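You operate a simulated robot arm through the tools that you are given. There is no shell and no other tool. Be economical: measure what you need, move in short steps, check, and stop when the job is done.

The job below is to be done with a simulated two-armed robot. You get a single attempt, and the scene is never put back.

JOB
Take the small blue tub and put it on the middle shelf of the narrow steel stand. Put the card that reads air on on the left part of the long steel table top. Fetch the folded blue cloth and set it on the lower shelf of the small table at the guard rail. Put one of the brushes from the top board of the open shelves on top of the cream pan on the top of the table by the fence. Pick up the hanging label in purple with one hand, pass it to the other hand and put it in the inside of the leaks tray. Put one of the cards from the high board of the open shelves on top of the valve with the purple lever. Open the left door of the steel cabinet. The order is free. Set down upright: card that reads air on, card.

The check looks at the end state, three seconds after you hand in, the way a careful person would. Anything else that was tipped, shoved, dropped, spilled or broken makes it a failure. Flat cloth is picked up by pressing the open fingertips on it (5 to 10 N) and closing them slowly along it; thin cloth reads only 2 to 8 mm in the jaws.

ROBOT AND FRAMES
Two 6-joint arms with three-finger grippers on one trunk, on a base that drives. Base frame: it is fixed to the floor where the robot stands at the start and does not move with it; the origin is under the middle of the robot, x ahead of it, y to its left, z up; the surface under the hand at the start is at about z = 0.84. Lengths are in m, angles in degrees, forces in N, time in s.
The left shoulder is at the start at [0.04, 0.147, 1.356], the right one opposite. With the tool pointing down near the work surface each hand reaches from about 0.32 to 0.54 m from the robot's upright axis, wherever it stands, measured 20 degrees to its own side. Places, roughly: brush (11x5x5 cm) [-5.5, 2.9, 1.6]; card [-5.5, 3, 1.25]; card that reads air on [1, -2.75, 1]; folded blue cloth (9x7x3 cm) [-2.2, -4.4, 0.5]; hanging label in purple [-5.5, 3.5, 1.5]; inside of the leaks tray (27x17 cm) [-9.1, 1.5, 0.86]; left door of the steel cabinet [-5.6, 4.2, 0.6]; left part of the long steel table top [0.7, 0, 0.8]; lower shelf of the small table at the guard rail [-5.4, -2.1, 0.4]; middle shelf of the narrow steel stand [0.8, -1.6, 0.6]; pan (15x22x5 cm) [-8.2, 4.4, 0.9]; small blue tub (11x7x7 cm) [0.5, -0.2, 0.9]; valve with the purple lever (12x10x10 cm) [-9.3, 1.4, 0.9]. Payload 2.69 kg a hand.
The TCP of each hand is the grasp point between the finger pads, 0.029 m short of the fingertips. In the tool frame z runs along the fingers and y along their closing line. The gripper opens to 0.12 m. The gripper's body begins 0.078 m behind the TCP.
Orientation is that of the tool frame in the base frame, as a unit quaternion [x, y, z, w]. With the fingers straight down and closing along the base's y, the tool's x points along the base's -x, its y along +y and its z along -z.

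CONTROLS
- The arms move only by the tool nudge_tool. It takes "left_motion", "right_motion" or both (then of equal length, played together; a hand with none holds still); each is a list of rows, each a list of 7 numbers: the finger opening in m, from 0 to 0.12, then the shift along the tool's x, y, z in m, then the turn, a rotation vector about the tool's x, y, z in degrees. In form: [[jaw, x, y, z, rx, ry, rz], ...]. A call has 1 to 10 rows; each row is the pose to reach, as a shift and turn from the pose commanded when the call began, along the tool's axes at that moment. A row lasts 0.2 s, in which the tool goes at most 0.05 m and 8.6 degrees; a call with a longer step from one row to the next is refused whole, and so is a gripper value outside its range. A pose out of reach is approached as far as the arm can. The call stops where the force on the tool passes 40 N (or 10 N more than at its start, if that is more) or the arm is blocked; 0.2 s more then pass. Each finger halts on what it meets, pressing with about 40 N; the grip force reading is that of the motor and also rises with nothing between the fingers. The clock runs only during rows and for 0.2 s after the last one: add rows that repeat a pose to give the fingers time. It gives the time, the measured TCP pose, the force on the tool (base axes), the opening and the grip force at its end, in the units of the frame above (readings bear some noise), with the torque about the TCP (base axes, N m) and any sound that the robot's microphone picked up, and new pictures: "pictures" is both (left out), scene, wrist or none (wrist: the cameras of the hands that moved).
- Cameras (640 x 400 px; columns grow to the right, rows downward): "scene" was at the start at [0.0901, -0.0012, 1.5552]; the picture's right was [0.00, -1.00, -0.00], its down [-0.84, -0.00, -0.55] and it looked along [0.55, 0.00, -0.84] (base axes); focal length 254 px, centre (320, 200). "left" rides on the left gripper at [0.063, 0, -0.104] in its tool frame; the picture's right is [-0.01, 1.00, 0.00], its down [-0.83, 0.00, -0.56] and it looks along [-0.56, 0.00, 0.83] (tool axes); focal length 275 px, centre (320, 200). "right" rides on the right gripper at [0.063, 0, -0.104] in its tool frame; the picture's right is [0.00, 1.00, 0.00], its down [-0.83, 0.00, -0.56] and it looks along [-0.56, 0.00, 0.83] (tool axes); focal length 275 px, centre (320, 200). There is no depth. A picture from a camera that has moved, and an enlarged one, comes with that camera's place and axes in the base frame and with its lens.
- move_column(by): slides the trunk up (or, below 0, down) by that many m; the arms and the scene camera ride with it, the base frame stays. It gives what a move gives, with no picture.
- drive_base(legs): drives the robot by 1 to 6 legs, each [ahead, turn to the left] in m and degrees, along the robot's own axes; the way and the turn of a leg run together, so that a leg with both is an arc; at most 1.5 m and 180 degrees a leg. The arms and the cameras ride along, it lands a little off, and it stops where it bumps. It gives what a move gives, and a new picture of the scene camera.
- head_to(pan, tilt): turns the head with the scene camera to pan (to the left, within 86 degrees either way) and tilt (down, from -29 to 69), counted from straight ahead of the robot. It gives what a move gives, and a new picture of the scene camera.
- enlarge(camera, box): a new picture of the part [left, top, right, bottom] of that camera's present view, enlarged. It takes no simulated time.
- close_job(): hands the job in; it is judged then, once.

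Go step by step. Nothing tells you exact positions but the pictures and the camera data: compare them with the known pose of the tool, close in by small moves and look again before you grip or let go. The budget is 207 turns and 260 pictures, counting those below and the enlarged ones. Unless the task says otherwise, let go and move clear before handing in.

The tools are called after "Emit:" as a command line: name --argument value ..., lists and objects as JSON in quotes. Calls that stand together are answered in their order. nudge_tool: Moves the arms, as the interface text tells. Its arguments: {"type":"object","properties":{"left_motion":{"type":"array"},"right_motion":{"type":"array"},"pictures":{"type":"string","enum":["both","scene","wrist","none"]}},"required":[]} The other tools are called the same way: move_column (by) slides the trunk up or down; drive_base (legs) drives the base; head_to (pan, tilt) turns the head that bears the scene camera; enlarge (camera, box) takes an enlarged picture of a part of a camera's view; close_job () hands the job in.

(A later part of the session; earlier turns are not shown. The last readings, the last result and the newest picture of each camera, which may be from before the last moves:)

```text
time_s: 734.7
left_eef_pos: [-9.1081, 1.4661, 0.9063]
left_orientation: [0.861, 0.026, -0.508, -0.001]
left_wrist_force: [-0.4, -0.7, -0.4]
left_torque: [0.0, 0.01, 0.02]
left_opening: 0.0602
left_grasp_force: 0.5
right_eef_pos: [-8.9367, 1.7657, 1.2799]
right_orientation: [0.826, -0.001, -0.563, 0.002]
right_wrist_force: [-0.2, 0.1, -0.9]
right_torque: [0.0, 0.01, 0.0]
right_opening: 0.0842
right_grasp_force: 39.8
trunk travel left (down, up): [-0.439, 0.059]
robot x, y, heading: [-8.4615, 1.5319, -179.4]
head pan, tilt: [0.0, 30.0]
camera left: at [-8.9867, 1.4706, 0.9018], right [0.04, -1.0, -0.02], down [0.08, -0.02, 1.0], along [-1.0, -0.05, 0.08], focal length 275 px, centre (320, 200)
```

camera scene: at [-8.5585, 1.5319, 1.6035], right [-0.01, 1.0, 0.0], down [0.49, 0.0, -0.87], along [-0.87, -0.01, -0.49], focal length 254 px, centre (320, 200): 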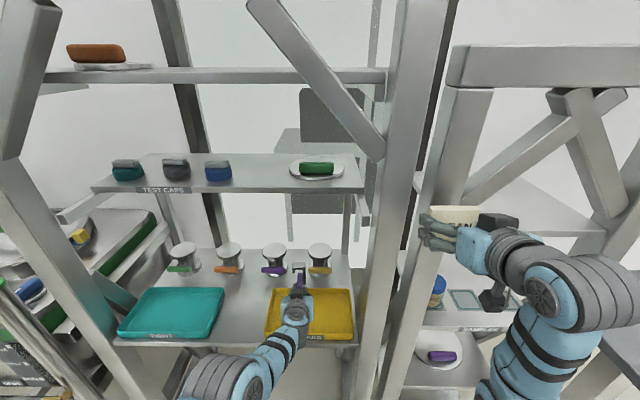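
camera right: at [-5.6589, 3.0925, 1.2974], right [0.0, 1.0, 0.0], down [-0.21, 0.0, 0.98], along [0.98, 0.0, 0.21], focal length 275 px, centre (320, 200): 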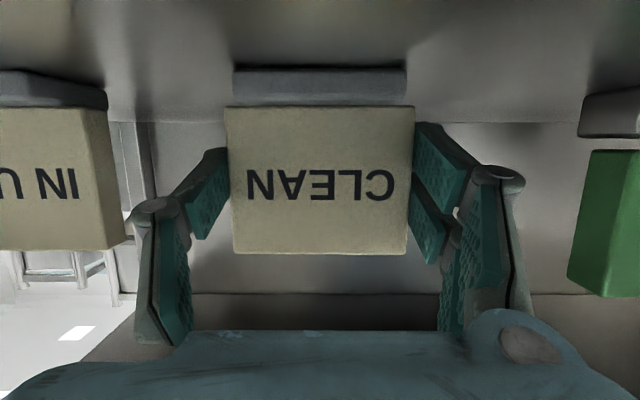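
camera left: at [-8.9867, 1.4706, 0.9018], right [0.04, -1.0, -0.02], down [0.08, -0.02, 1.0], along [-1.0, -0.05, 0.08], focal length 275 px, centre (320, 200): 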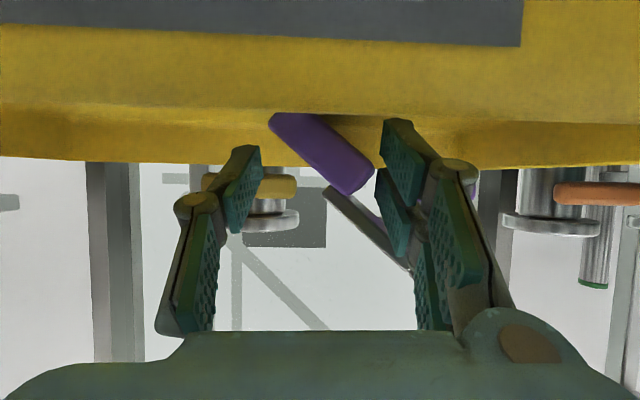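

The label leans on one finger inside the tray. I open wider so it settles in the tray, then check.

Emit:
nudge_tool --left_motion '[[0.07, 0, -0.004, 0, 0, 0, 0], [0.08, 0, -0.008, 0, 0, 0, 0], [0.09, 0, -0.008, 0, 0, 0, 0], [0.1, 0, -0.004, 0, 0, 0, 0], [0.11, 0, 0, 0, 0, 0, 0], [0.11, 0, 0, 0, 0, 0, 0]]' --pictures "both"

```text
time_s: 736.1
left_eef_pos: [-9.1075, 1.4664, 0.907]
left_orientation: [0.861, 0.027, -0.508, -0.001]
left_wrist_force: [0.0, -0.4, -0.3]
left_torque: [0.0, -0.01, 0.02]
left_opening: 0.1099
left_grasp_force: 0.2
right_eef_pos: [-8.9382, 1.7648, 1.2802]
right_orientation: [0.826, -0.001, -0.563, 0.002]
right_wrist_force: [0.0, -0.5, -0.7]
right_torque: [0.0, 0.0, -0.02]
right_opening: 0.0842
right_grasp_force: 40.1
trunk travel left (down, up): [-0.439, 0.059]
robot x, y, heading: [-8.4609, 1.5366, -179.4]
head pan, tilt: [0.0, 30.0]
camera scene: at [-8.5722, 1.5317, 1.5492], right [-0.01, 1.0, 0.0], down [0.5, 0.0, -0.87], along [-0.87, -0.01, -0.5], focal length 254 px, centre (320, 200)
camera left: at [-8.9865, 1.471, 0.9011], right [0.04, -1.0, -0.02], down [0.08, -0.02, 1.0], along [-1.0, -0.05, 0.08], focal length 275 px, centre (320, 200)
```

scene: 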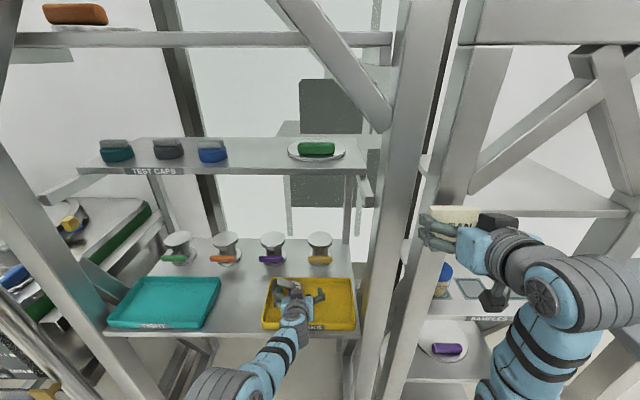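
left: 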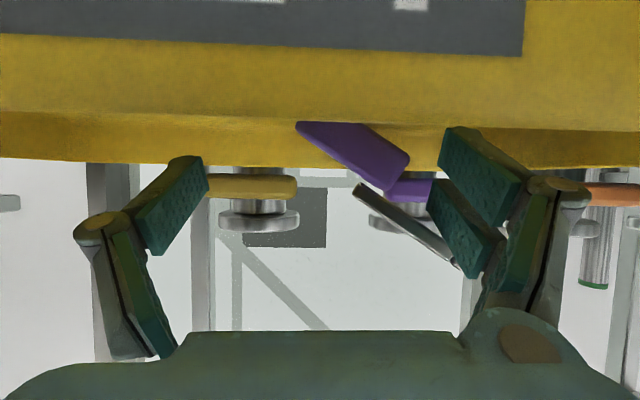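

Emit:
nudge_tool --left_motion '[[0.118, 0, 0.01, 0, 0, 0, 0], [0.118, 0, 0.02, 0, 0, 0, 0], [0.118, 0, 0.02, 0, 0, 0, 0], [0.118, -0.01, 0.02, -0.02, 0, 0, 0], [0.118, -0.02, 0.02, -0.05, 0, 0, 0], [0.118, -0.03, 0.02, -0.08, 0, 0, 0], [0.118, -0.04, 0.02, -0.11, 0, 0, 0]]' --pictures "wrist"

Emit:
enlarge --camera "scene" --box '[220, 220, 400, 360]'

```text
time_s: 737.7
left_eef_pos: [-9.0945, 1.3798, 1.0748]
left_orientation: [0.81, 0.017, -0.582, 0.066]
left_wrist_force: [0.1, 0.2, -0.6]
left_torque: [-0.01, -0.01, 0.0]
left_opening: 0.118
left_grasp_force: 0.1
left hand out of reach, approached as far as the arm can: row 7
right_eef_pos: [-8.9381, 1.7667, 1.2813]
right_orientation: [0.826, 0.0, -0.563, 0.003]
right_wrist_force: [0.3, -0.2, -0.3]
right_torque: [-0.01, -0.01, -0.04]
right_opening: 0.0841
right_grasp_force: 39.8
trunk travel left (down, up): [-0.439, 0.059]
robot x, y, heading: [-8.4618, 1.5347, -179.4]
head pan, tilt: [0.0, 30.0]
stopped in row 7 (left hand): the arm was blocked; the commanded pose is now the measured one
camera left: at [-8.9766, 1.3885, 1.0478], right [0.1, -0.99, 0.09], down [0.26, 0.11, 0.96], along [-0.96, -0.08, 0.27], focal length 275 px, centre (320, 200)
```

left: 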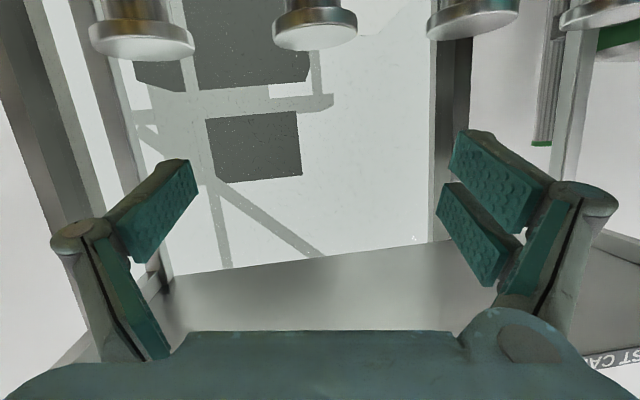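

```text
2.86 times, centred on (310, 290) of scene
camera zoom: at [-8.5716, 1.5318, 1.5493], right [-0.01, 1.0, 0.0], down [0.5, 0.0, -0.87], along [-0.87, -0.01, -0.5], focal length 727 px, centre (349, -57)
```

zoom: 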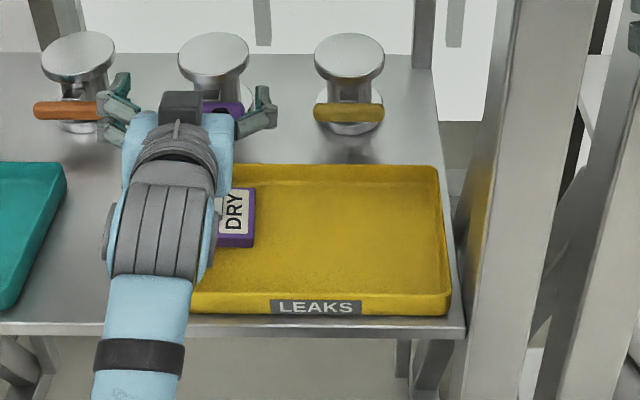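

The label lies in the tray. I back out and look.

Emit:
drive_base --legs '[[-0.35, 0]]'

Emit:
enlarge --camera "scene" --box '[160, 150, 380, 300]'

```text
time_s: 739.9
left_eef_pos: [-8.7562, 1.3828, 1.0705]
left_orientation: [0.812, 0.017, -0.58, 0.066]
left_wrist_force: [-0.4, 0.4, -0.1]
left_torque: [0.02, 0.0, -0.03]
left_opening: 0.1178
left_grasp_force: 0.1
right_eef_pos: [-8.5996, 1.7683, 1.2781]
right_orientation: [0.826, 0.0, -0.563, 0.003]
right_wrist_force: [-0.1, -0.4, -1.5]
right_torque: [-0.02, -0.01, -0.01]
right_opening: 0.0843
right_grasp_force: 40.1
trunk travel left (down, up): [-0.439, 0.059]
robot x, y, heading: [-8.1172, 1.5364, -179.2]
head pan, tilt: [0.0, 30.0]
camera scene: at [-8.2335, 1.5349, 1.5489], right [-0.01, 1.0, 0.0], down [0.5, 0.01, -0.86], along [-0.86, -0.01, -0.5], focal length 254 px, centre (320, 200)
```

scene: 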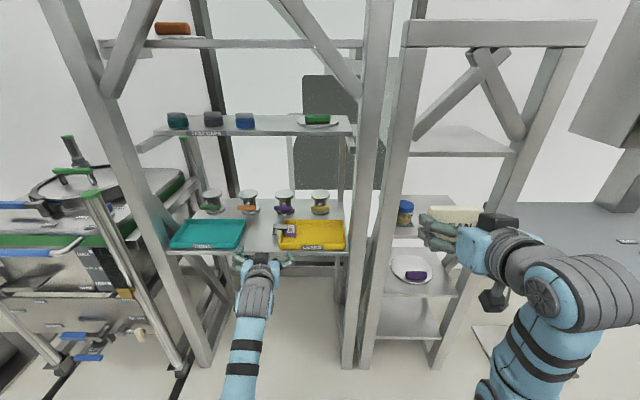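

```text
2.67 times, centred on (270, 225) of scene
camera zoom: at [-8.2335, 1.5349, 1.5489], right [-0.01, 1.0, 0.0], down [0.5, 0.01, -0.86], along [-0.86, -0.01, -0.5], focal length 679 px, centre (453, 133)
```

zoom: 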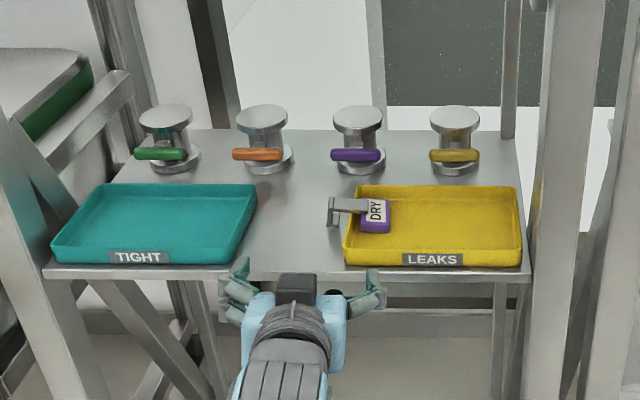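

The plate is in the tray, but its hook end hangs over the rim. I'll fix that once the right hand is free; first I prepare the right hand, low and inward, to place the card.

Emit:
nudge_tool --right_motion '[[0.06, 0.018, 0.021, 0.03, 0, 0, 0], [0.06, 0.036, 0.042, 0.06, 0, 0, 0], [0.06, 0.053, 0.064, 0.09, 0, 0, 0], [0.06, 0.071, 0.085, 0.12, 0, 0, 0], [0.06, 0.089, 0.106, 0.15, 0, 0, 0], [0.06, 0.107, 0.127, 0.18, 0, 0, 0], [0.06, 0.125, 0.149, 0.21, 0, 0, 0], [0.06, 0.142, 0.17, 0.239, 0, 0, 0]]' --pictures "none"

Emit:
drive_base --legs '[[0, 38], [0.3, 0], [0, -38.5]]'

```text
time_s: 741.9
left_eef_pos: [-8.7524, 1.3806, 1.0733]
left_orientation: [0.811, 0.016, -0.581, 0.066]
left_wrist_force: [-0.4, 0.0, -0.1]
left_torque: [-0.02, 0.0, 0.01]
left_opening: 0.1182
left_grasp_force: 0.0
right_eef_pos: [-8.7746, 1.652, 1.0505]
right_orientation: [0.825, 0.003, -0.563, -0.047]
right_wrist_force: [0.1, -0.3, -0.8]
right_torque: [-0.04, -0.01, -0.04]
right_opening: 0.0844
right_grasp_force: 40.0
trunk travel left (down, up): [-0.439, 0.059]
robot x, y, heading: [-8.1191, 1.5415, -179.3]
head pan, tilt: [0.0, 30.0]
stopped in row 8 (right hand): the arm was blocked; the commanded pose is now the measured one
```

```text
time_s: 747.6
left_eef_pos: [-8.9882, 1.1959, 1.071]
left_orientation: [0.812, 0.013, -0.581, 0.065]
left_wrist_force: [-0.2, 0.2, 0.1]
left_torque: [0.02, -0.02, 0.01]
left_opening: 0.1177
left_grasp_force: 0.1
right_eef_pos: [-9.0065, 1.4659, 1.05]
right_orientation: [0.825, -0.002, -0.563, -0.05]
right_wrist_force: [0.8, 0.8, -1.1]
right_torque: [-0.02, -0.01, 0.02]
right_opening: 0.0842
right_grasp_force: 40.2
trunk travel left (down, up): [-0.439, 0.059]
robot x, y, heading: [-8.3508, 1.3463, -180.0]
head pan, tilt: [0.0, 30.0]
camera scene: at [-8.4639, 1.3446, 1.5492], right [0.0, 1.0, 0.0], down [0.5, 0.0, -0.87], along [-0.87, 0.0, -0.5], focal length 254 px, centre (320, 200)
```

scene: 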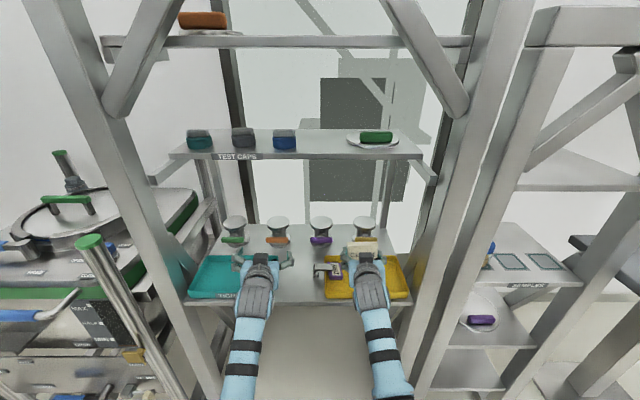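

I level the card and swing in toward the purple-lever valve.

Emit:
nudge_tool --right_motion '[[0.06, 0, 0, 0, 0, 0, 2.5], [0.06, -0.005, 0, 0, 0, 0, 4.9], [0.06, -0.005, 0, 0, 0, 0, 4.9]]' --pictures "none"

Emit:
drive_base --legs '[[0, 7], [0.17, 0]]'

Emit:
enlarge --camera "right" --box '[0, 0, 640, 400]'

Emit:
enlarge --camera "scene" --box '[220, 180, 440, 330]'

```text
time_s: 748.4
left_eef_pos: [-8.9875, 1.1954, 1.0719]
left_orientation: [0.811, 0.013, -0.581, 0.065]
left_wrist_force: [0.1, -0.6, -1.3]
left_torque: [0.0, -0.02, -0.01]
left_opening: 0.118
left_grasp_force: 0.2
right_eef_pos: [-9.0088, 1.4665, 1.0553]
right_orientation: [0.824, -0.039, -0.565, -0.027]
right_wrist_force: [0.2, 0.0, -0.6]
right_torque: [-0.01, 0.01, 0.01]
right_opening: 0.0843
right_grasp_force: 40.0
trunk travel left (down, up): [-0.439, 0.059]
robot x, y, heading: [-8.354, 1.3483, -179.8]
head pan, tilt: [0.0, 30.0]
```

```text
time_s: 750.5
left_eef_pos: [-9.1315, 1.1017, 1.0725]
left_orientation: [0.808, 0.062, -0.577, 0.099]
left_wrist_force: [0.5, -0.8, -0.7]
left_torque: [-0.01, 0.0, 0.02]
left_opening: 0.1179
left_grasp_force: 0.0
right_eef_pos: [-9.1853, 1.3673, 1.058]
right_orientation: [0.824, 0.01, -0.567, 0.007]
right_wrist_force: [0.9, -0.2, -0.4]
right_torque: [-0.02, -0.01, 0.01]
right_opening: 0.0842
right_grasp_force: 40.0
trunk travel left (down, up): [-0.439, 0.059]
robot x, y, heading: [-8.5184, 1.3258, -173.0]
head pan, tilt: [0.0, 30.0]
camera scene: at [-8.6279, 1.3119, 1.5496], right [-0.12, 0.99, 0.0], down [0.49, 0.06, -0.87], along [-0.86, -0.1, -0.5], focal length 254 px, centre (320, 200)
```

scene: 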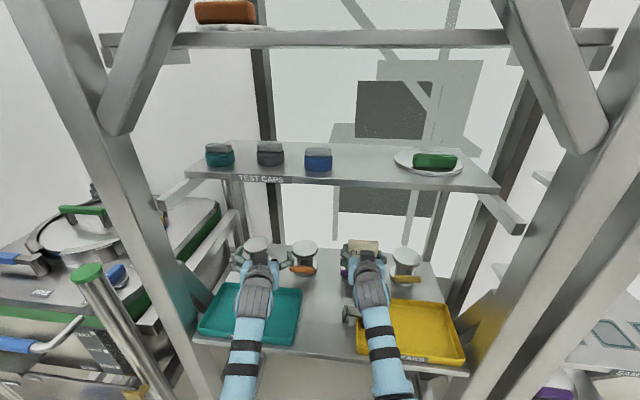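

```text
1.00 times, centred on (320, 200) of right (not enlarged: the box is as wide or as high as the picture)
camera zoom: at [-9.0647, 1.3703, 1.0359], right [0.03, -1.0, 0.0], down [0.22, 0.0, 0.97], along [-0.97, -0.03, 0.22], focal length 275 px, centre (320, 200)
```

zoom: 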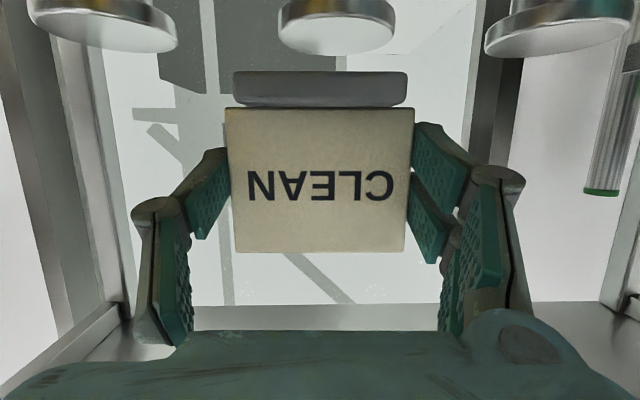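

```text
2.67 times, centred on (330, 255) of scene
camera zoom: at [-8.6279, 1.3119, 1.5496], right [-0.12, 0.99, 0.0], down [0.49, 0.06, -0.87], along [-0.86, -0.1, -0.5], focal length 679 px, centre (293, 53)
```

zoom: 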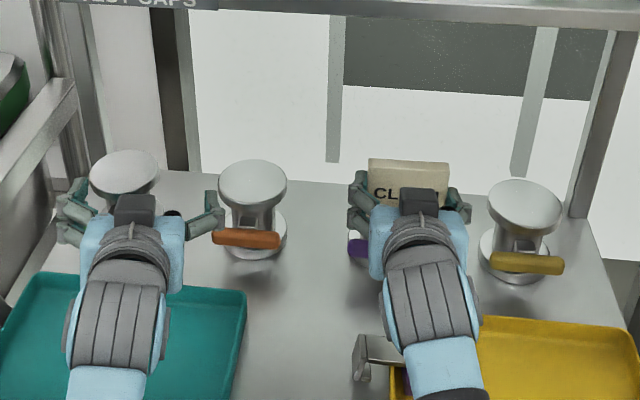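

The purple valve's top centre is about [−9.305, 1.351]. I drive the last 11.5 cm.

Emit:
drive_base --legs '[[0.115, 0]]'

Emit:
nudge_tool --right_motion '[[0.06, 0, 0, 0, 0, 0, 0]]' --pictures "wrist"

Emit:
enlarge --camera "scene" --box '[280, 200, 440, 310]'

```text
time_s: 751.7
left_eef_pos: [-9.2399, 1.0886, 1.0748]
left_orientation: [0.808, 0.061, -0.578, 0.1]
left_wrist_force: [0.8, 0.5, 0.9]
left_torque: [-0.06, -0.02, 0.01]
left_opening: 0.1182
left_grasp_force: 0.5
right_eef_pos: [-9.2935, 1.3561, 1.06]
right_orientation: [0.823, 0.01, -0.568, 0.007]
right_wrist_force: [1.0, 0.1, 0.2]
right_torque: [-0.03, -0.06, 0.0]
right_opening: 0.0843
right_grasp_force: 40.0
trunk travel left (down, up): [-0.439, 0.059]
robot x, y, heading: [-8.6343, 1.3142, -173.1]
head pan, tilt: [0.0, 30.0]
camera scene: at [-8.7348, 1.2995, 1.55], right [-0.12, 0.99, 0.0], down [0.49, 0.06, -0.87], along [-0.86, -0.1, -0.49], focal length 254 px, centre (320, 200)
```

scene: 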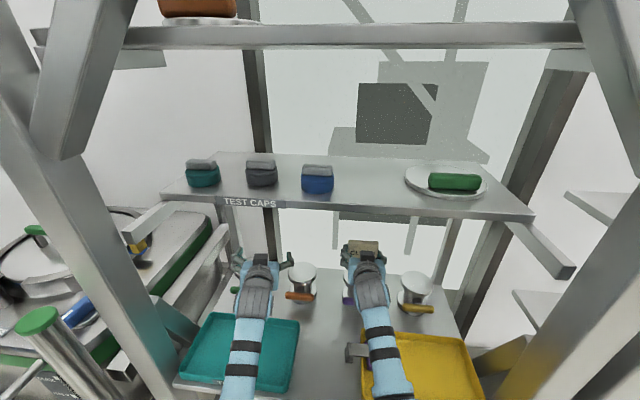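

```text
time_s: 752.1
left_eef_pos: [-9.2499, 1.0876, 1.0692]
left_orientation: [0.81, 0.06, -0.575, 0.099]
left_wrist_force: [0.2, 0.9, -0.7]
left_torque: [0.04, 0.02, 0.0]
left_opening: 0.118
left_grasp_force: 0.1
right_eef_pos: [-9.3028, 1.3559, 1.0542]
right_orientation: [0.825, 0.01, -0.565, 0.006]
right_wrist_force: [-0.6, 0.0, -0.8]
right_torque: [-0.03, -0.01, 0.01]
right_opening: 0.0845
right_grasp_force: 39.7
trunk travel left (down, up): [-0.439, 0.059]
robot x, y, heading: [-8.6352, 1.3123, -173.3]
head pan, tilt: [0.0, 30.0]
camera right: at [-9.1818, 1.3582, 1.0324], right [0.03, -1.0, -0.01], down [0.22, 0.0, 0.98], along [-0.98, -0.03, 0.22], focal length 275 px, centre (320, 200)
```

right: 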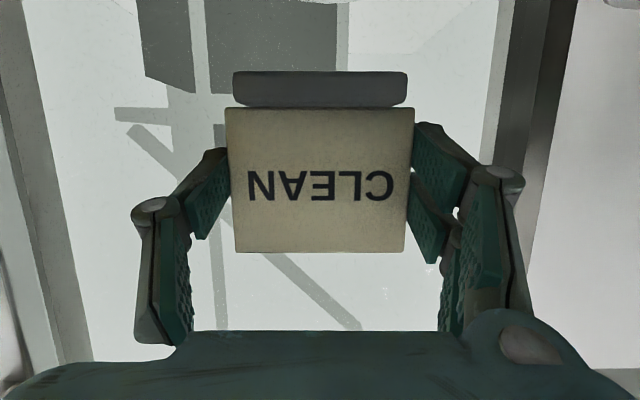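

```text
3.64 times, centred on (360, 255) of scene
camera zoom: at [-8.7479, 1.2979, 1.549], right [-0.12, 0.99, 0.0], down [0.5, 0.06, -0.86], along [-0.86, -0.1, -0.5], focal length 925 px, centre (174, 0)
```

zoom: 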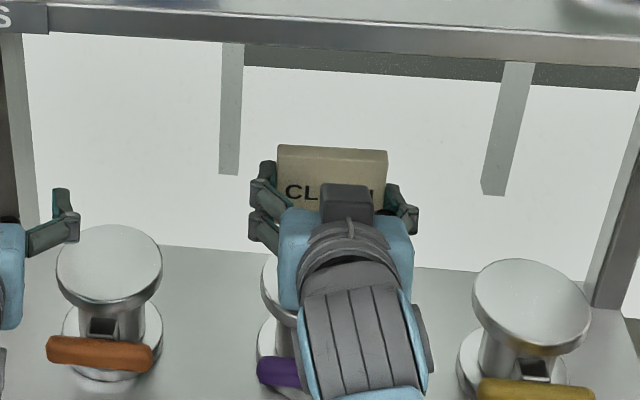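

Aligned within 5 mm. I lower the card onto the valve top.

Emit:
nudge_tool --right_motion '[[0.06, 0.012, 0.003, 0.005, 0, 0, 0], [0.06, 0.024, 0.005, 0.01, 0, 0, 0], [0.06, 0.032, 0.005, 0.0135, 0, 0, 0], [0.06, 0.037, 0.005, 0.0155, 0, 0, 0], [0.06, 0.041, 0.005, 0.017, 0, 0, 0]]' --pictures "wrist"

```text
time_s: 753.3
left_eef_pos: [-9.2459, 1.0882, 1.0695]
left_orientation: [0.81, 0.06, -0.575, 0.099]
left_wrist_force: [0.5, 0.0, -0.6]
left_torque: [0.04, -0.02, 0.02]
left_opening: 0.1181
left_grasp_force: 0.0
right_eef_pos: [-9.3002, 1.349, 1.0099]
right_orientation: [0.826, 0.01, -0.564, 0.007]
right_wrist_force: [0.4, 0.0, -1.0]
right_torque: [0.0, -0.02, -0.01]
right_opening: 0.0843
right_grasp_force: 39.8
trunk travel left (down, up): [-0.439, 0.059]
robot x, y, heading: [-8.634, 1.3114, -173.4]
head pan, tilt: [0.0, 30.0]
camera right: at [-9.1808, 1.3523, 0.9885], right [0.03, -1.0, 0.0], down [0.22, 0.0, 0.98], along [-0.98, -0.03, 0.22], focal length 275 px, centre (320, 200)
```

right: 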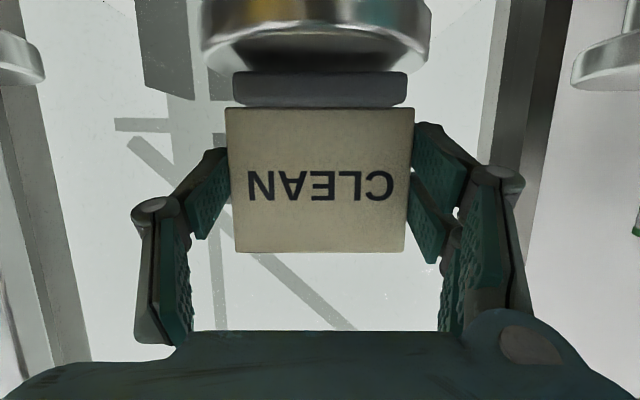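

Emit:
nudge_tool --right_motion '[[0.06, 0.003, 0, 0.001, 0, 0, 0], [0.06, 0.006, 0, 0.002, 0, 0, 0], [0.06, 0.008, 0, 0.003, 0, 0, 0]]' --pictures "none"

```text
time_s: 754.1
left_eef_pos: [-9.2443, 1.0883, 1.0716]
left_orientation: [0.809, 0.061, -0.576, 0.1]
left_wrist_force: [-0.7, 0.5, 1.2]
left_torque: [0.0, 0.01, -0.01]
left_opening: 0.118
left_grasp_force: 0.0
right_eef_pos: [-9.2996, 1.3504, 1.0062]
right_orientation: [0.821, 0.009, -0.57, 0.007]
right_wrist_force: [-6.9, 0.7, 21.0]
right_torque: [-0.24, 1.12, -0.1]
right_opening: 0.0844
right_grasp_force: 40.3
trunk travel left (down, up): [-0.439, 0.059]
robot x, y, heading: [-8.6344, 1.3092, -173.4]
head pan, tilt: [0.0, 30.0]
```

Contact, about 20 N. I relieve the pressure slightly and open the fingers gently.

Emit:
nudge_tool --right_motion '[[0.06, -0.003, 0, -0.001, 0, 0, 0], [0.086, -0.003, 0, -0.001, 0, 0, 0], [0.092, -0.003, 0, -0.001, 0, 0, 0], [0.1, -0.003, 0, -0.001, 0, 0, 0], [0.112, -0.003, 0, -0.001, 0, 0, 0], [0.112, -0.003, 0, -0.001, 0, 0, 0]]' --pictures "wrist"

```text
time_s: 755.5
left_eef_pos: [-9.2468, 1.0888, 1.0705]
left_orientation: [0.81, 0.061, -0.575, 0.1]
left_wrist_force: [-0.3, 0.4, -0.4]
left_torque: [-0.01, 0.02, 0.04]
left_opening: 0.1179
left_grasp_force: 0.1
right_eef_pos: [-9.3005, 1.3495, 1.005]
right_orientation: [0.825, 0.01, -0.565, 0.007]
right_wrist_force: [0.8, 0.3, 0.2]
right_torque: [-0.02, 0.01, -0.01]
right_opening: 0.1116
right_grasp_force: 0.1
trunk travel left (down, up): [-0.439, 0.059]
robot x, y, heading: [-8.6348, 1.3133, -173.1]
head pan, tilt: [0.0, 30.0]
camera right: at [-9.1807, 1.3524, 0.9837], right [0.03, -1.0, -0.01], down [0.22, 0.0, 0.98], along [-0.98, -0.03, 0.22], focal length 275 px, centre (320, 200)
```

right: 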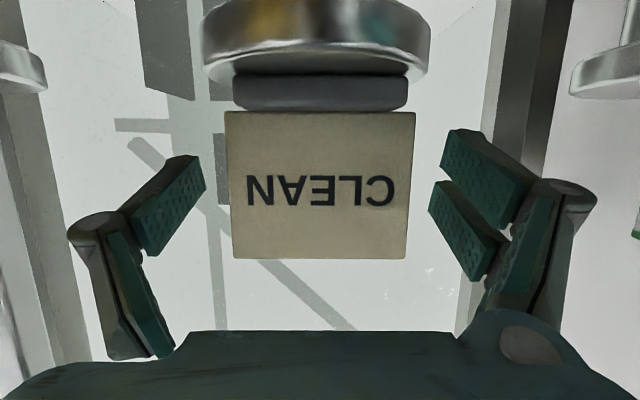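

The card stands upright. I back straight out and take a look.

Emit:
drive_base --legs '[[-0.33, 0]]'

Emit:
enlarge --camera "scene" --box '[250, 190, 450, 330]'

```text
time_s: 757.7
left_eef_pos: [-8.9233, 1.1277, 1.0684]
left_orientation: [0.811, 0.059, -0.574, 0.098]
left_wrist_force: [0.4, 0.3, -1.2]
left_torque: [-0.01, -0.01, 0.01]
left_opening: 0.1179
left_grasp_force: 0.1
right_eef_pos: [-8.9767, 1.3897, 1.0039]
right_orientation: [0.825, 0.009, -0.564, 0.005]
right_wrist_force: [0.9, -0.2, -0.2]
right_torque: [-0.03, 0.03, 0.0]
right_opening: 0.1122
right_grasp_force: 0.1
trunk travel left (down, up): [-0.439, 0.059]
robot x, y, heading: [-8.3074, 1.35, -173.3]
head pan, tilt: [0.0, 30.0]
camera scene: at [-8.4225, 1.3362, 1.549], right [-0.11, 0.99, 0.0], down [0.5, 0.06, -0.86], along [-0.86, -0.1, -0.5], focal length 254 px, centre (320, 200)
```

scene: 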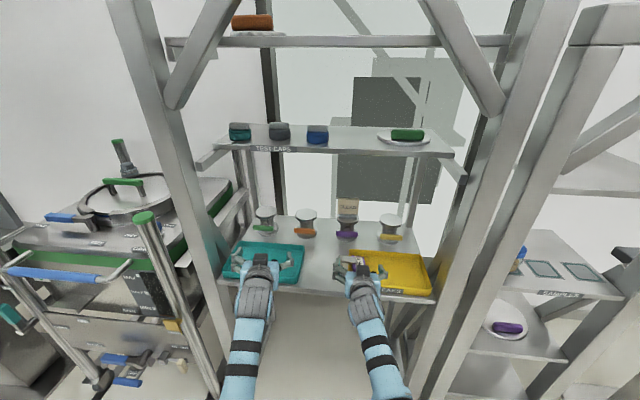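

```text
2.86 times, centred on (350, 260) of scene
camera zoom: at [-8.4225, 1.3362, 1.549], right [-0.11, 0.99, 0.0], down [0.5, 0.06, -0.86], along [-0.86, -0.1, -0.5], focal length 727 px, centre (234, 29)
```

zoom: 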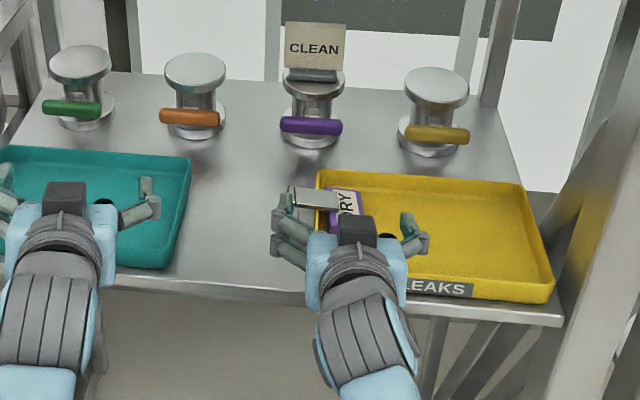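

The CLEAN card is upright on the purple-lever valve. Now I fix the label: I'll grip it lengthwise (hook outside the rim to plate end inside), lift, and move it fully into the tray.

Emit:
nudge_tool --right_motion '[[0.12, 0, 0, 0, 0, 4.3, 0], [0.12, 0, 0, 0, 0, 8.6, 0], [0.12, 0, 0, 0, 0, 8.6, 0]]' --pictures "none"

Emit:
drive_base --legs '[[0.115, 0]]'

Emit:
enlarge --camera "scene" --box '[300, 240, 420, 330]'

```text
time_s: 758.5
left_eef_pos: [-8.9211, 1.1275, 1.0705]
left_orientation: [0.81, 0.059, -0.575, 0.098]
left_wrist_force: [-0.2, -0.2, -0.4]
left_torque: [-0.03, 0.0, 0.01]
left_opening: 0.1181
left_grasp_force: 0.1
right_eef_pos: [-8.9752, 1.3897, 1.0039]
right_orientation: [0.865, 0.01, -0.502, 0.005]
right_wrist_force: [-0.4, 0.0, -0.1]
right_torque: [0.01, 0.01, 0.02]
right_opening: 0.1198
right_grasp_force: 0.0
trunk travel left (down, up): [-0.439, 0.059]
robot x, y, heading: [-8.3088, 1.3526, -173.5]
head pan, tilt: [0.0, 30.0]
```

```text
time_s: 759.7
left_eef_pos: [-9.03, 1.1143, 1.0719]
left_orientation: [0.809, 0.06, -0.576, 0.099]
left_wrist_force: [1.4, -0.2, 0.3]
left_torque: [-0.01, 0.0, -0.01]
left_opening: 0.1183
left_grasp_force: 0.4
right_eef_pos: [-9.0851, 1.3761, 1.0095]
right_orientation: [0.863, 0.01, -0.504, 0.006]
right_wrist_force: [0.8, 0.2, 0.5]
right_torque: [-0.01, 0.03, 0.0]
right_opening: 0.12
right_grasp_force: 0.1
trunk travel left (down, up): [-0.439, 0.059]
robot x, y, heading: [-8.4249, 1.3373, -173.6]
head pan, tilt: [0.0, 30.0]
camera scene: at [-8.5249, 1.3242, 1.55], right [-0.12, 0.99, 0.0], down [0.49, 0.06, -0.87], along [-0.86, -0.1, -0.49], focal length 254 px, centre (320, 200)
```

scene: 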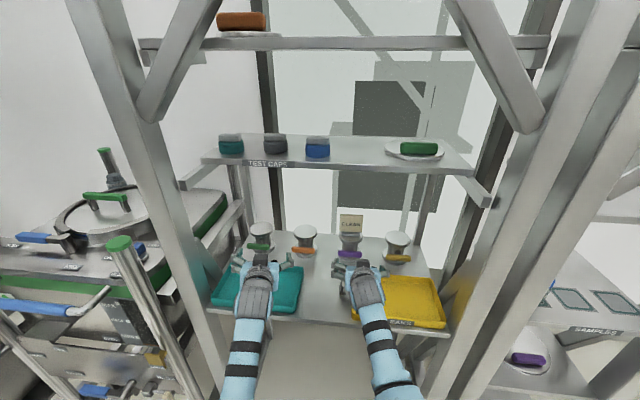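

```text
4.44 times, centred on (360, 285) of scene
camera zoom: at [-8.5249, 1.3242, 1.55], right [-0.12, 0.99, 0.0], down [0.49, 0.06, -0.87], along [-0.86, -0.1, -0.49], focal length 1131 px, centre (142, -178)
```

zoom: 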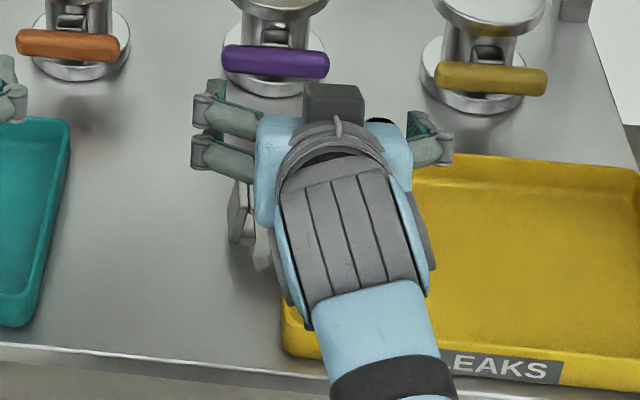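

Emit:
nudge_tool --right_motion '[[0.12, 0, 0.002, 0.01, 0, 0, 0], [0.12, 0, 0.002, 0.012, 0, 0, 0]]' --pictures "none"

Emit:
move_column --by -0.08

Emit:
enlarge --camera "scene" --box '[300, 240, 440, 345]'

```text
time_s: 760.3
left_eef_pos: [-9.0339, 1.1138, 1.0702]
left_orientation: [0.81, 0.06, -0.575, 0.1]
left_wrist_force: [0.7, 0.2, -0.3]
left_torque: [0.01, -0.02, -0.01]
left_opening: 0.1182
left_grasp_force: 0.0
right_eef_pos: [-9.099, 1.3729, 1.0006]
right_orientation: [0.864, 0.01, -0.503, 0.006]
right_wrist_force: [0.3, -0.1, 1.5]
right_torque: [-0.01, 0.0, -0.01]
right_opening: 0.1203
right_grasp_force: 0.0
trunk travel left (down, up): [-0.439, 0.059]
robot x, y, heading: [-8.4196, 1.337, -173.4]
head pan, tilt: [0.0, 30.0]
```

```text
time_s: 761.5
left_eef_pos: [-9.0351, 1.1134, 0.9872]
left_orientation: [0.811, 0.059, -0.573, 0.099]
left_wrist_force: [-0.3, -0.2, -0.6]
left_torque: [0.02, -0.03, -0.01]
left_opening: 0.1181
left_grasp_force: 0.1
right_eef_pos: [-9.1017, 1.3718, 0.9188]
right_orientation: [0.865, 0.01, -0.502, 0.005]
right_wrist_force: [-0.8, 0.4, 0.4]
right_torque: [0.0, 0.02, -0.01]
right_opening: 0.1202
right_grasp_force: 0.0
trunk travel left (down, up): [-0.359, 0.139]
robot x, y, heading: [-8.4231, 1.3352, -173.4]
head pan, tilt: [0.0, 30.0]
```

```text
3.81 times, centred on (370, 292) of scene
camera zoom: at [-8.5343, 1.3231, 1.468], right [-0.12, 0.99, 0.0], down [0.5, 0.06, -0.87], along [-0.86, -0.1, -0.5], focal length 970 px, centre (130, -152)
```

zoom: 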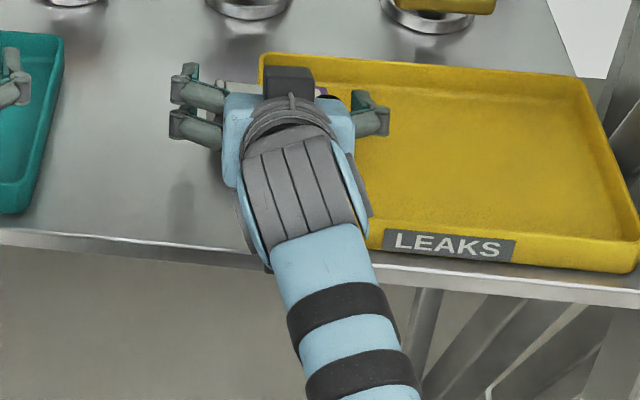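

Emit:
move_column --by -0.02

Emit:
nudge_tool --right_motion '[[0.115, 0, 0, 0, 0, 0, 0], [0.108, 0, 0, 0, 0, 0, 0], [0.1, 0, 0, 0, 0, 0, 0], [0.09, 0, 0, 0, 0, 0, 0], [0.085, 0, 0, 0, 0, 0, 0]]' --pictures "wrist"

```text
time_s: 762.1
left_eef_pos: [-9.0353, 1.1125, 0.9668]
left_orientation: [0.811, 0.06, -0.573, 0.099]
left_wrist_force: [0.6, -0.5, 0.2]
left_torque: [-0.01, -0.01, 0.04]
left_opening: 0.1181
left_grasp_force: 0.1
right_eef_pos: [-9.102, 1.3721, 0.8987]
right_orientation: [0.864, 0.01, -0.503, 0.005]
right_wrist_force: [0.6, 0.7, 0.6]
right_torque: [0.01, 0.03, -0.02]
right_opening: 0.1201
right_grasp_force: 0.0
trunk travel left (down, up): [-0.339, 0.159]
robot x, y, heading: [-8.4217, 1.3375, -173.3]
head pan, tilt: [0.0, 30.0]
```

```text
time_s: 763.3
left_eef_pos: [-9.0363, 1.1128, 0.9668]
left_orientation: [0.811, 0.06, -0.574, 0.099]
left_wrist_force: [0.7, -0.6, 0.0]
left_torque: [-0.01, -0.01, 0.0]
left_opening: 0.118
left_grasp_force: 0.1
right_eef_pos: [-9.1016, 1.3717, 0.8994]
right_orientation: [0.864, 0.011, -0.503, 0.006]
right_wrist_force: [0.1, 0.2, 0.6]
right_torque: [-0.02, 0.01, 0.02]
right_opening: 0.102
right_grasp_force: 40.0
trunk travel left (down, up): [-0.339, 0.159]
robot x, y, heading: [-8.4226, 1.3362, -173.3]
head pan, tilt: [0.0, 30.0]
camera right: at [-8.9796, 1.375, 0.896], right [0.03, -1.0, 0.0], down [0.07, 0.0, 1.0], along [-1.0, -0.03, 0.07], focal length 275 px, centre (320, 200)
```

right: 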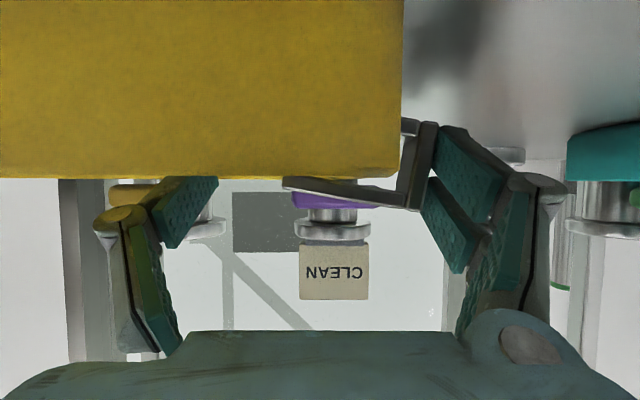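

It's gripped lengthwise (102 mm). I lift with the trunk, shift it 7 cm into the tray and check.

Emit:
move_column --by 0.05

Emit:
nudge_tool --right_motion '[[0.085, 0, -0.02, 0, 0, 0, 0], [0.085, 0, -0.04, 0, 0, 0, 0], [0.085, 0, -0.06, 0, 0, 0, 0], [0.085, 0, -0.08, 0, 0, 0, 0], [0.085, 0, -0.09, 0, 0, 0, 0]]' --pictures "scene"

```text
time_s: 764.2
left_eef_pos: [-9.0369, 1.113, 1.0173]
left_orientation: [0.811, 0.059, -0.574, 0.099]
left_wrist_force: [-0.8, 0.3, -0.1]
left_torque: [0.02, 0.02, -0.01]
left_opening: 0.1182
left_grasp_force: 0.0
right_eef_pos: [-9.1022, 1.3738, 0.9499]
right_orientation: [0.865, 0.01, -0.501, 0.005]
right_wrist_force: [0.1, -0.8, -0.9]
right_torque: [-0.01, -0.03, -0.03]
right_opening: 0.102
right_grasp_force: 39.9
trunk travel left (down, up): [-0.389, 0.109]
robot x, y, heading: [-8.4242, 1.3367, -173.4]
head pan, tilt: [0.0, 30.0]
```

```text
time_s: 765.4
left_eef_pos: [-9.0355, 1.1135, 1.0172]
left_orientation: [0.811, 0.06, -0.574, 0.1]
left_wrist_force: [0.4, 0.7, -0.1]
left_torque: [0.02, -0.01, 0.0]
left_opening: 0.1181
left_grasp_force: 0.1
right_eef_pos: [-9.1034, 1.4633, 0.9493]
right_orientation: [0.864, 0.011, -0.503, 0.007]
right_wrist_force: [-0.9, 0.0, -0.5]
right_torque: [-0.03, 0.01, 0.02]
right_opening: 0.1016
right_grasp_force: 39.8
trunk travel left (down, up): [-0.389, 0.109]
robot x, y, heading: [-8.4244, 1.3391, -173.2]
head pan, tilt: [0.0, 30.0]
camera scene: at [-8.5348, 1.3236, 1.4984], right [-0.12, 0.99, 0.0], down [0.5, 0.06, -0.87], along [-0.86, -0.1, -0.5], focal length 254 px, centre (320, 200)
```

scene: 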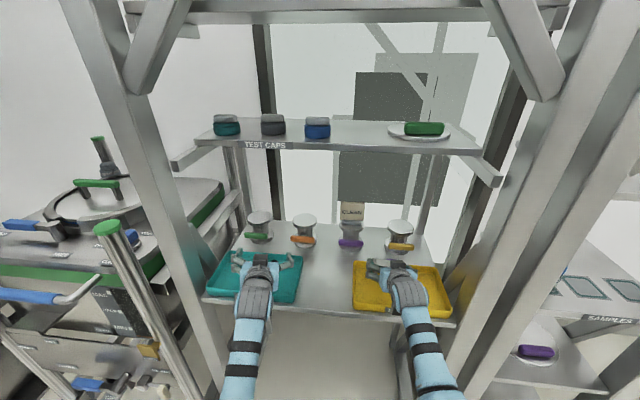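

It is now fully over the tray. I lower, release and rise.

Emit:
move_column --by -0.046

Emit:
nudge_tool --right_motion '[[0.106, 0, 0, 0, 0, 0, 0], [0.114, 0, 0, 0, 0, 0, 0], [0.114, 0, 0, 0, 0, 0, 0]]' --pictures "none"

Emit:
move_column --by 0.1

Emit:
drive_base --legs '[[-0.35, 0]]'

Emit:
enlarge --camera "scene" --box '[240, 170, 440, 310]'

```text
time_s: 766.3
left_eef_pos: [-9.0359, 1.1142, 0.9714]
left_orientation: [0.811, 0.06, -0.573, 0.099]
left_wrist_force: [-0.9, -0.4, -0.1]
left_torque: [0.01, 0.0, 0.02]
left_opening: 0.1179
left_grasp_force: 0.1
right_eef_pos: [-9.1022, 1.463, 0.9026]
right_orientation: [0.864, 0.01, -0.503, 0.005]
right_wrist_force: [-0.3, -0.6, -0.4]
right_torque: [-0.02, 0.02, 0.01]
right_opening: 0.1019
right_grasp_force: 40.4
trunk travel left (down, up): [-0.343, 0.155]
robot x, y, heading: [-8.4258, 1.3376, -173.4]
head pan, tilt: [0.0, 30.0]
```

```text
time_s: 767.1
left_eef_pos: [-9.035, 1.1131, 0.9711]
left_orientation: [0.811, 0.06, -0.573, 0.099]
left_wrist_force: [0.1, 0.9, 0.2]
left_torque: [0.0, 0.0, 0.0]
left_opening: 0.1178
left_grasp_force: 0.0
right_eef_pos: [-9.1025, 1.4634, 0.9039]
right_orientation: [0.865, 0.01, -0.502, 0.005]
right_wrist_force: [-0.3, 0.9, -0.2]
right_torque: [0.01, -0.01, 0.02]
right_opening: 0.1139
right_grasp_force: 0.0
trunk travel left (down, up): [-0.343, 0.155]
robot x, y, heading: [-8.4214, 1.3368, -173.4]
head pan, tilt: [0.0, 30.0]
```

```text
time_s: 768.5
left_eef_pos: [-9.035, 1.113, 1.0726]
left_orientation: [0.811, 0.06, -0.573, 0.099]
left_wrist_force: [-0.2, -0.5, 0.0]
left_torque: [0.04, 0.0, 0.01]
left_opening: 0.118
left_grasp_force: 0.0
right_eef_pos: [-9.1019, 1.4627, 1.0038]
right_orientation: [0.865, 0.01, -0.501, 0.005]
right_wrist_force: [0.6, -0.2, -0.5]
right_torque: [-0.04, -0.03, 0.01]
right_opening: 0.114
right_grasp_force: 0.1
trunk travel left (down, up): [-0.443, 0.055]
robot x, y, heading: [-8.4219, 1.3365, -173.4]
head pan, tilt: [0.0, 30.0]
```

```text
time_s: 770.7
left_eef_pos: [-8.6887, 1.1531, 1.0723]
left_orientation: [0.812, 0.061, -0.572, 0.1]
left_wrist_force: [-0.5, 0.3, 0.0]
left_torque: [-0.01, 0.02, 0.0]
left_opening: 0.1178
left_grasp_force: 0.2
right_eef_pos: [-8.7567, 1.5028, 1.0021]
right_orientation: [0.866, 0.011, -0.5, 0.006]
right_wrist_force: [0.5, -0.4, -1.0]
right_torque: [-0.02, -0.02, -0.02]
right_opening: 0.1137
right_grasp_force: 0.2
trunk travel left (down, up): [-0.443, 0.055]
robot x, y, heading: [-8.0738, 1.3758, -172.9]
head pan, tilt: [0.0, 30.0]
camera scene: at [-8.1895, 1.3637, 1.553], right [-0.12, 0.99, 0.0], down [0.5, 0.06, -0.86], along [-0.86, -0.1, -0.5], focal length 254 px, centre (320, 200)
```

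scene: 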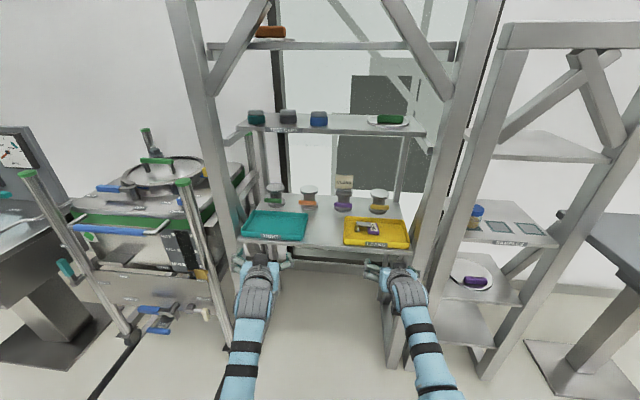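

```text
2.86 times, centred on (340, 240) of scene
camera zoom: at [-8.1895, 1.3637, 1.553], right [-0.12, 0.99, 0.0], down [0.5, 0.06, -0.86], along [-0.86, -0.1, -0.5], focal length 727 px, centre (263, 86)
```

zoom: 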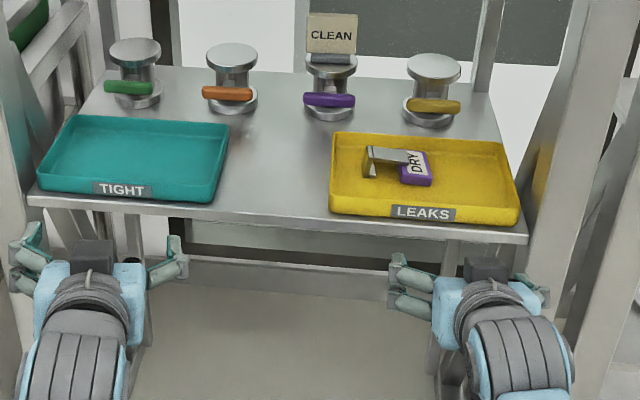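

The label lies fully inside the LEAKS tray and the card stands on the valve. Last task: the cabinet's left door. I straighten the left hand and drive back.

Emit:
nudge_tool --left_motion '[[0.1, 0, 0, 0, 3.3, -0.3, -1.6], [0.08, 0, 0, 0, 6.6, -0.7, -3.3], [0.08, 0, 0, 0, 6.6, -0.7, -3.3]]' --pictures "none"

Emit:
drive_base --legs '[[0, -97.1], [1.5, 0], [0.38, 0], [0, -90], [1.45, 0]]'

```text
time_s: 771.5
left_eef_pos: [-8.6868, 1.1543, 1.0732]
left_orientation: [0.809, 0.05, -0.584, 0.036]
left_wrist_force: [-0.5, 0.0, 0.8]
left_torque: [0.02, -0.01, -0.01]
left_opening: 0.08
left_grasp_force: 0.0
right_eef_pos: [-8.7532, 1.5034, 1.0035]
right_orientation: [0.865, 0.011, -0.502, 0.006]
right_wrist_force: [0.3, -0.2, 0.3]
right_torque: [-0.01, 0.01, 0.04]
right_opening: 0.114
right_grasp_force: 0.0
trunk travel left (down, up): [-0.443, 0.055]
robot x, y, heading: [-8.0774, 1.3766, -173.1]
head pan, tilt: [0.0, 30.0]
```

```text
time_s: 795.9
left_eef_pos: [-5.9491, 3.4339, 1.073]
left_orientation: [-0.004, 0.812, 0.004, 0.584]
left_wrist_force: [0.0, 0.5, -0.7]
left_torque: [0.01, 0.02, 0.01]
left_opening: 0.08
left_grasp_force: 0.0
right_eef_pos: [-5.9233, 3.0816, 1.0044]
right_orientation: [0.038, 0.864, -0.023, 0.502]
right_wrist_force: [-0.6, 0.5, -0.8]
right_torque: [0.0, 0.04, -0.02]
right_opening: 0.114
right_grasp_force: 0.1
trunk travel left (down, up): [-0.443, 0.055]
robot x, y, heading: [-6.5822, 3.2795, 0.2]
head pan, tilt: [0.0, 30.0]
camera scene: at [-6.4742, 3.2805, 1.5533], right [0.0, -1.0, 0.0], down [-0.5, 0.0, -0.87], along [0.87, 0.0, -0.5], focal length 254 px, centre (320, 200)
```

scene: 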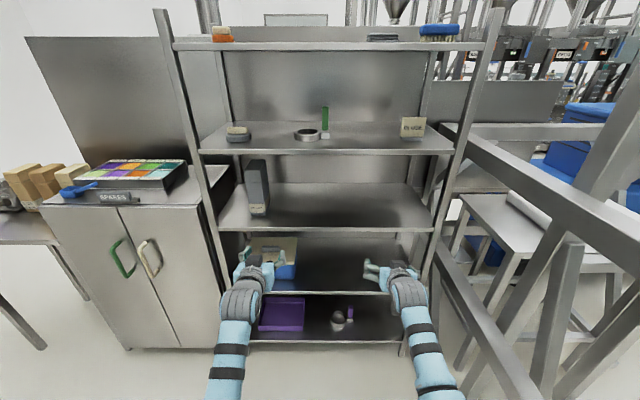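

I move in front of the left door and lower the trunk to handle height.

Emit:
drive_base --legs '[[0, 90], [0.68, 0], [0, -90]]'

Emit:
move_column --by -0.33

Emit:
nudge_tool --left_motion '[[0.08, 0, 0, 0, 0, 0, 0]]' --pictures "wrist"

```text
time_s: 807.2
left_eef_pos: [-5.9393, 4.1098, 1.0723]
left_orientation: [-0.001, 0.811, 0.001, 0.585]
left_wrist_force: [-0.1, -0.3, 0.9]
left_torque: [-0.03, 0.02, 0.0]
left_opening: 0.08
left_grasp_force: 0.1
right_eef_pos: [-5.9167, 3.7551, 1.004]
right_orientation: [0.043, 0.863, -0.026, 0.502]
right_wrist_force: [-0.1, -0.8, -0.2]
right_torque: [-0.02, -0.04, -0.01]
right_opening: 0.114
right_grasp_force: 0.1
trunk travel left (down, up): [-0.443, 0.055]
robot x, y, heading: [-6.5695, 3.9637, 0.0]
head pan, tilt: [0.0, 30.0]
camera scene: at [-6.4648, 3.9595, 1.5533], right [0.0, -1.0, 0.0], down [-0.5, 0.0, -0.87], along [0.87, 0.0, -0.5], focal length 254 px, centre (320, 200)
```

scene: 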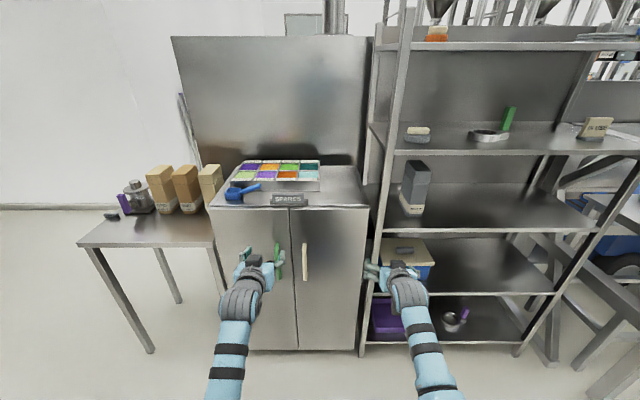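

```text
time_s: 810.5
left_eef_pos: [-5.9406, 4.1098, 0.7415]
left_orientation: [0.0, 0.811, 0.001, 0.585]
left_wrist_force: [-0.4, 0.0, 0.7]
left_torque: [-0.03, 0.0, 0.03]
left_opening: 0.0801
left_grasp_force: 0.0
right_eef_pos: [-5.9168, 3.7557, 0.6741]
right_orientation: [0.042, 0.864, -0.025, 0.501]
right_wrist_force: [-0.4, 0.4, 0.7]
right_torque: [0.03, 0.01, 0.02]
right_opening: 0.1136
right_grasp_force: 0.0
trunk travel left (down, up): [-0.113, 0.385]
robot x, y, heading: [-6.5734, 3.9621, -0.2]
head pan, tilt: [0.0, 30.0]
```

```text
time_s: 810.9
left_eef_pos: [-5.94, 4.1095, 0.742]
left_orientation: [-0.001, 0.811, 0.001, 0.585]
left_wrist_force: [-0.3, -0.1, 0.2]
left_torque: [0.01, -0.01, -0.05]
left_opening: 0.0801
left_grasp_force: 0.0
right_eef_pos: [-5.9167, 3.7563, 0.6735]
right_orientation: [0.041, 0.864, -0.024, 0.501]
right_wrist_force: [0.1, 0.4, -0.9]
right_torque: [-0.01, 0.02, 0.02]
right_opening: 0.1137
right_grasp_force: 0.1
trunk travel left (down, up): [-0.113, 0.385]
robot x, y, heading: [-6.577, 3.96, -0.4]
head pan, tilt: [0.0, 30.0]
camera left: at [-6.0591, 4.1092, 0.7146], right [0.0, 1.0, 0.01], down [-0.26, -0.01, 0.96], along [0.96, 0.0, 0.26], focal length 275 px, centre (320, 200)
```

left: 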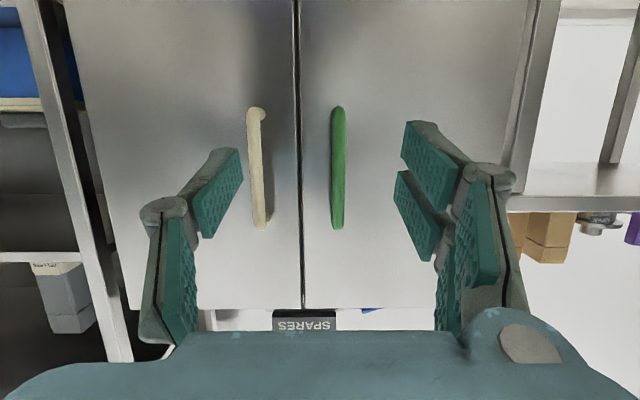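

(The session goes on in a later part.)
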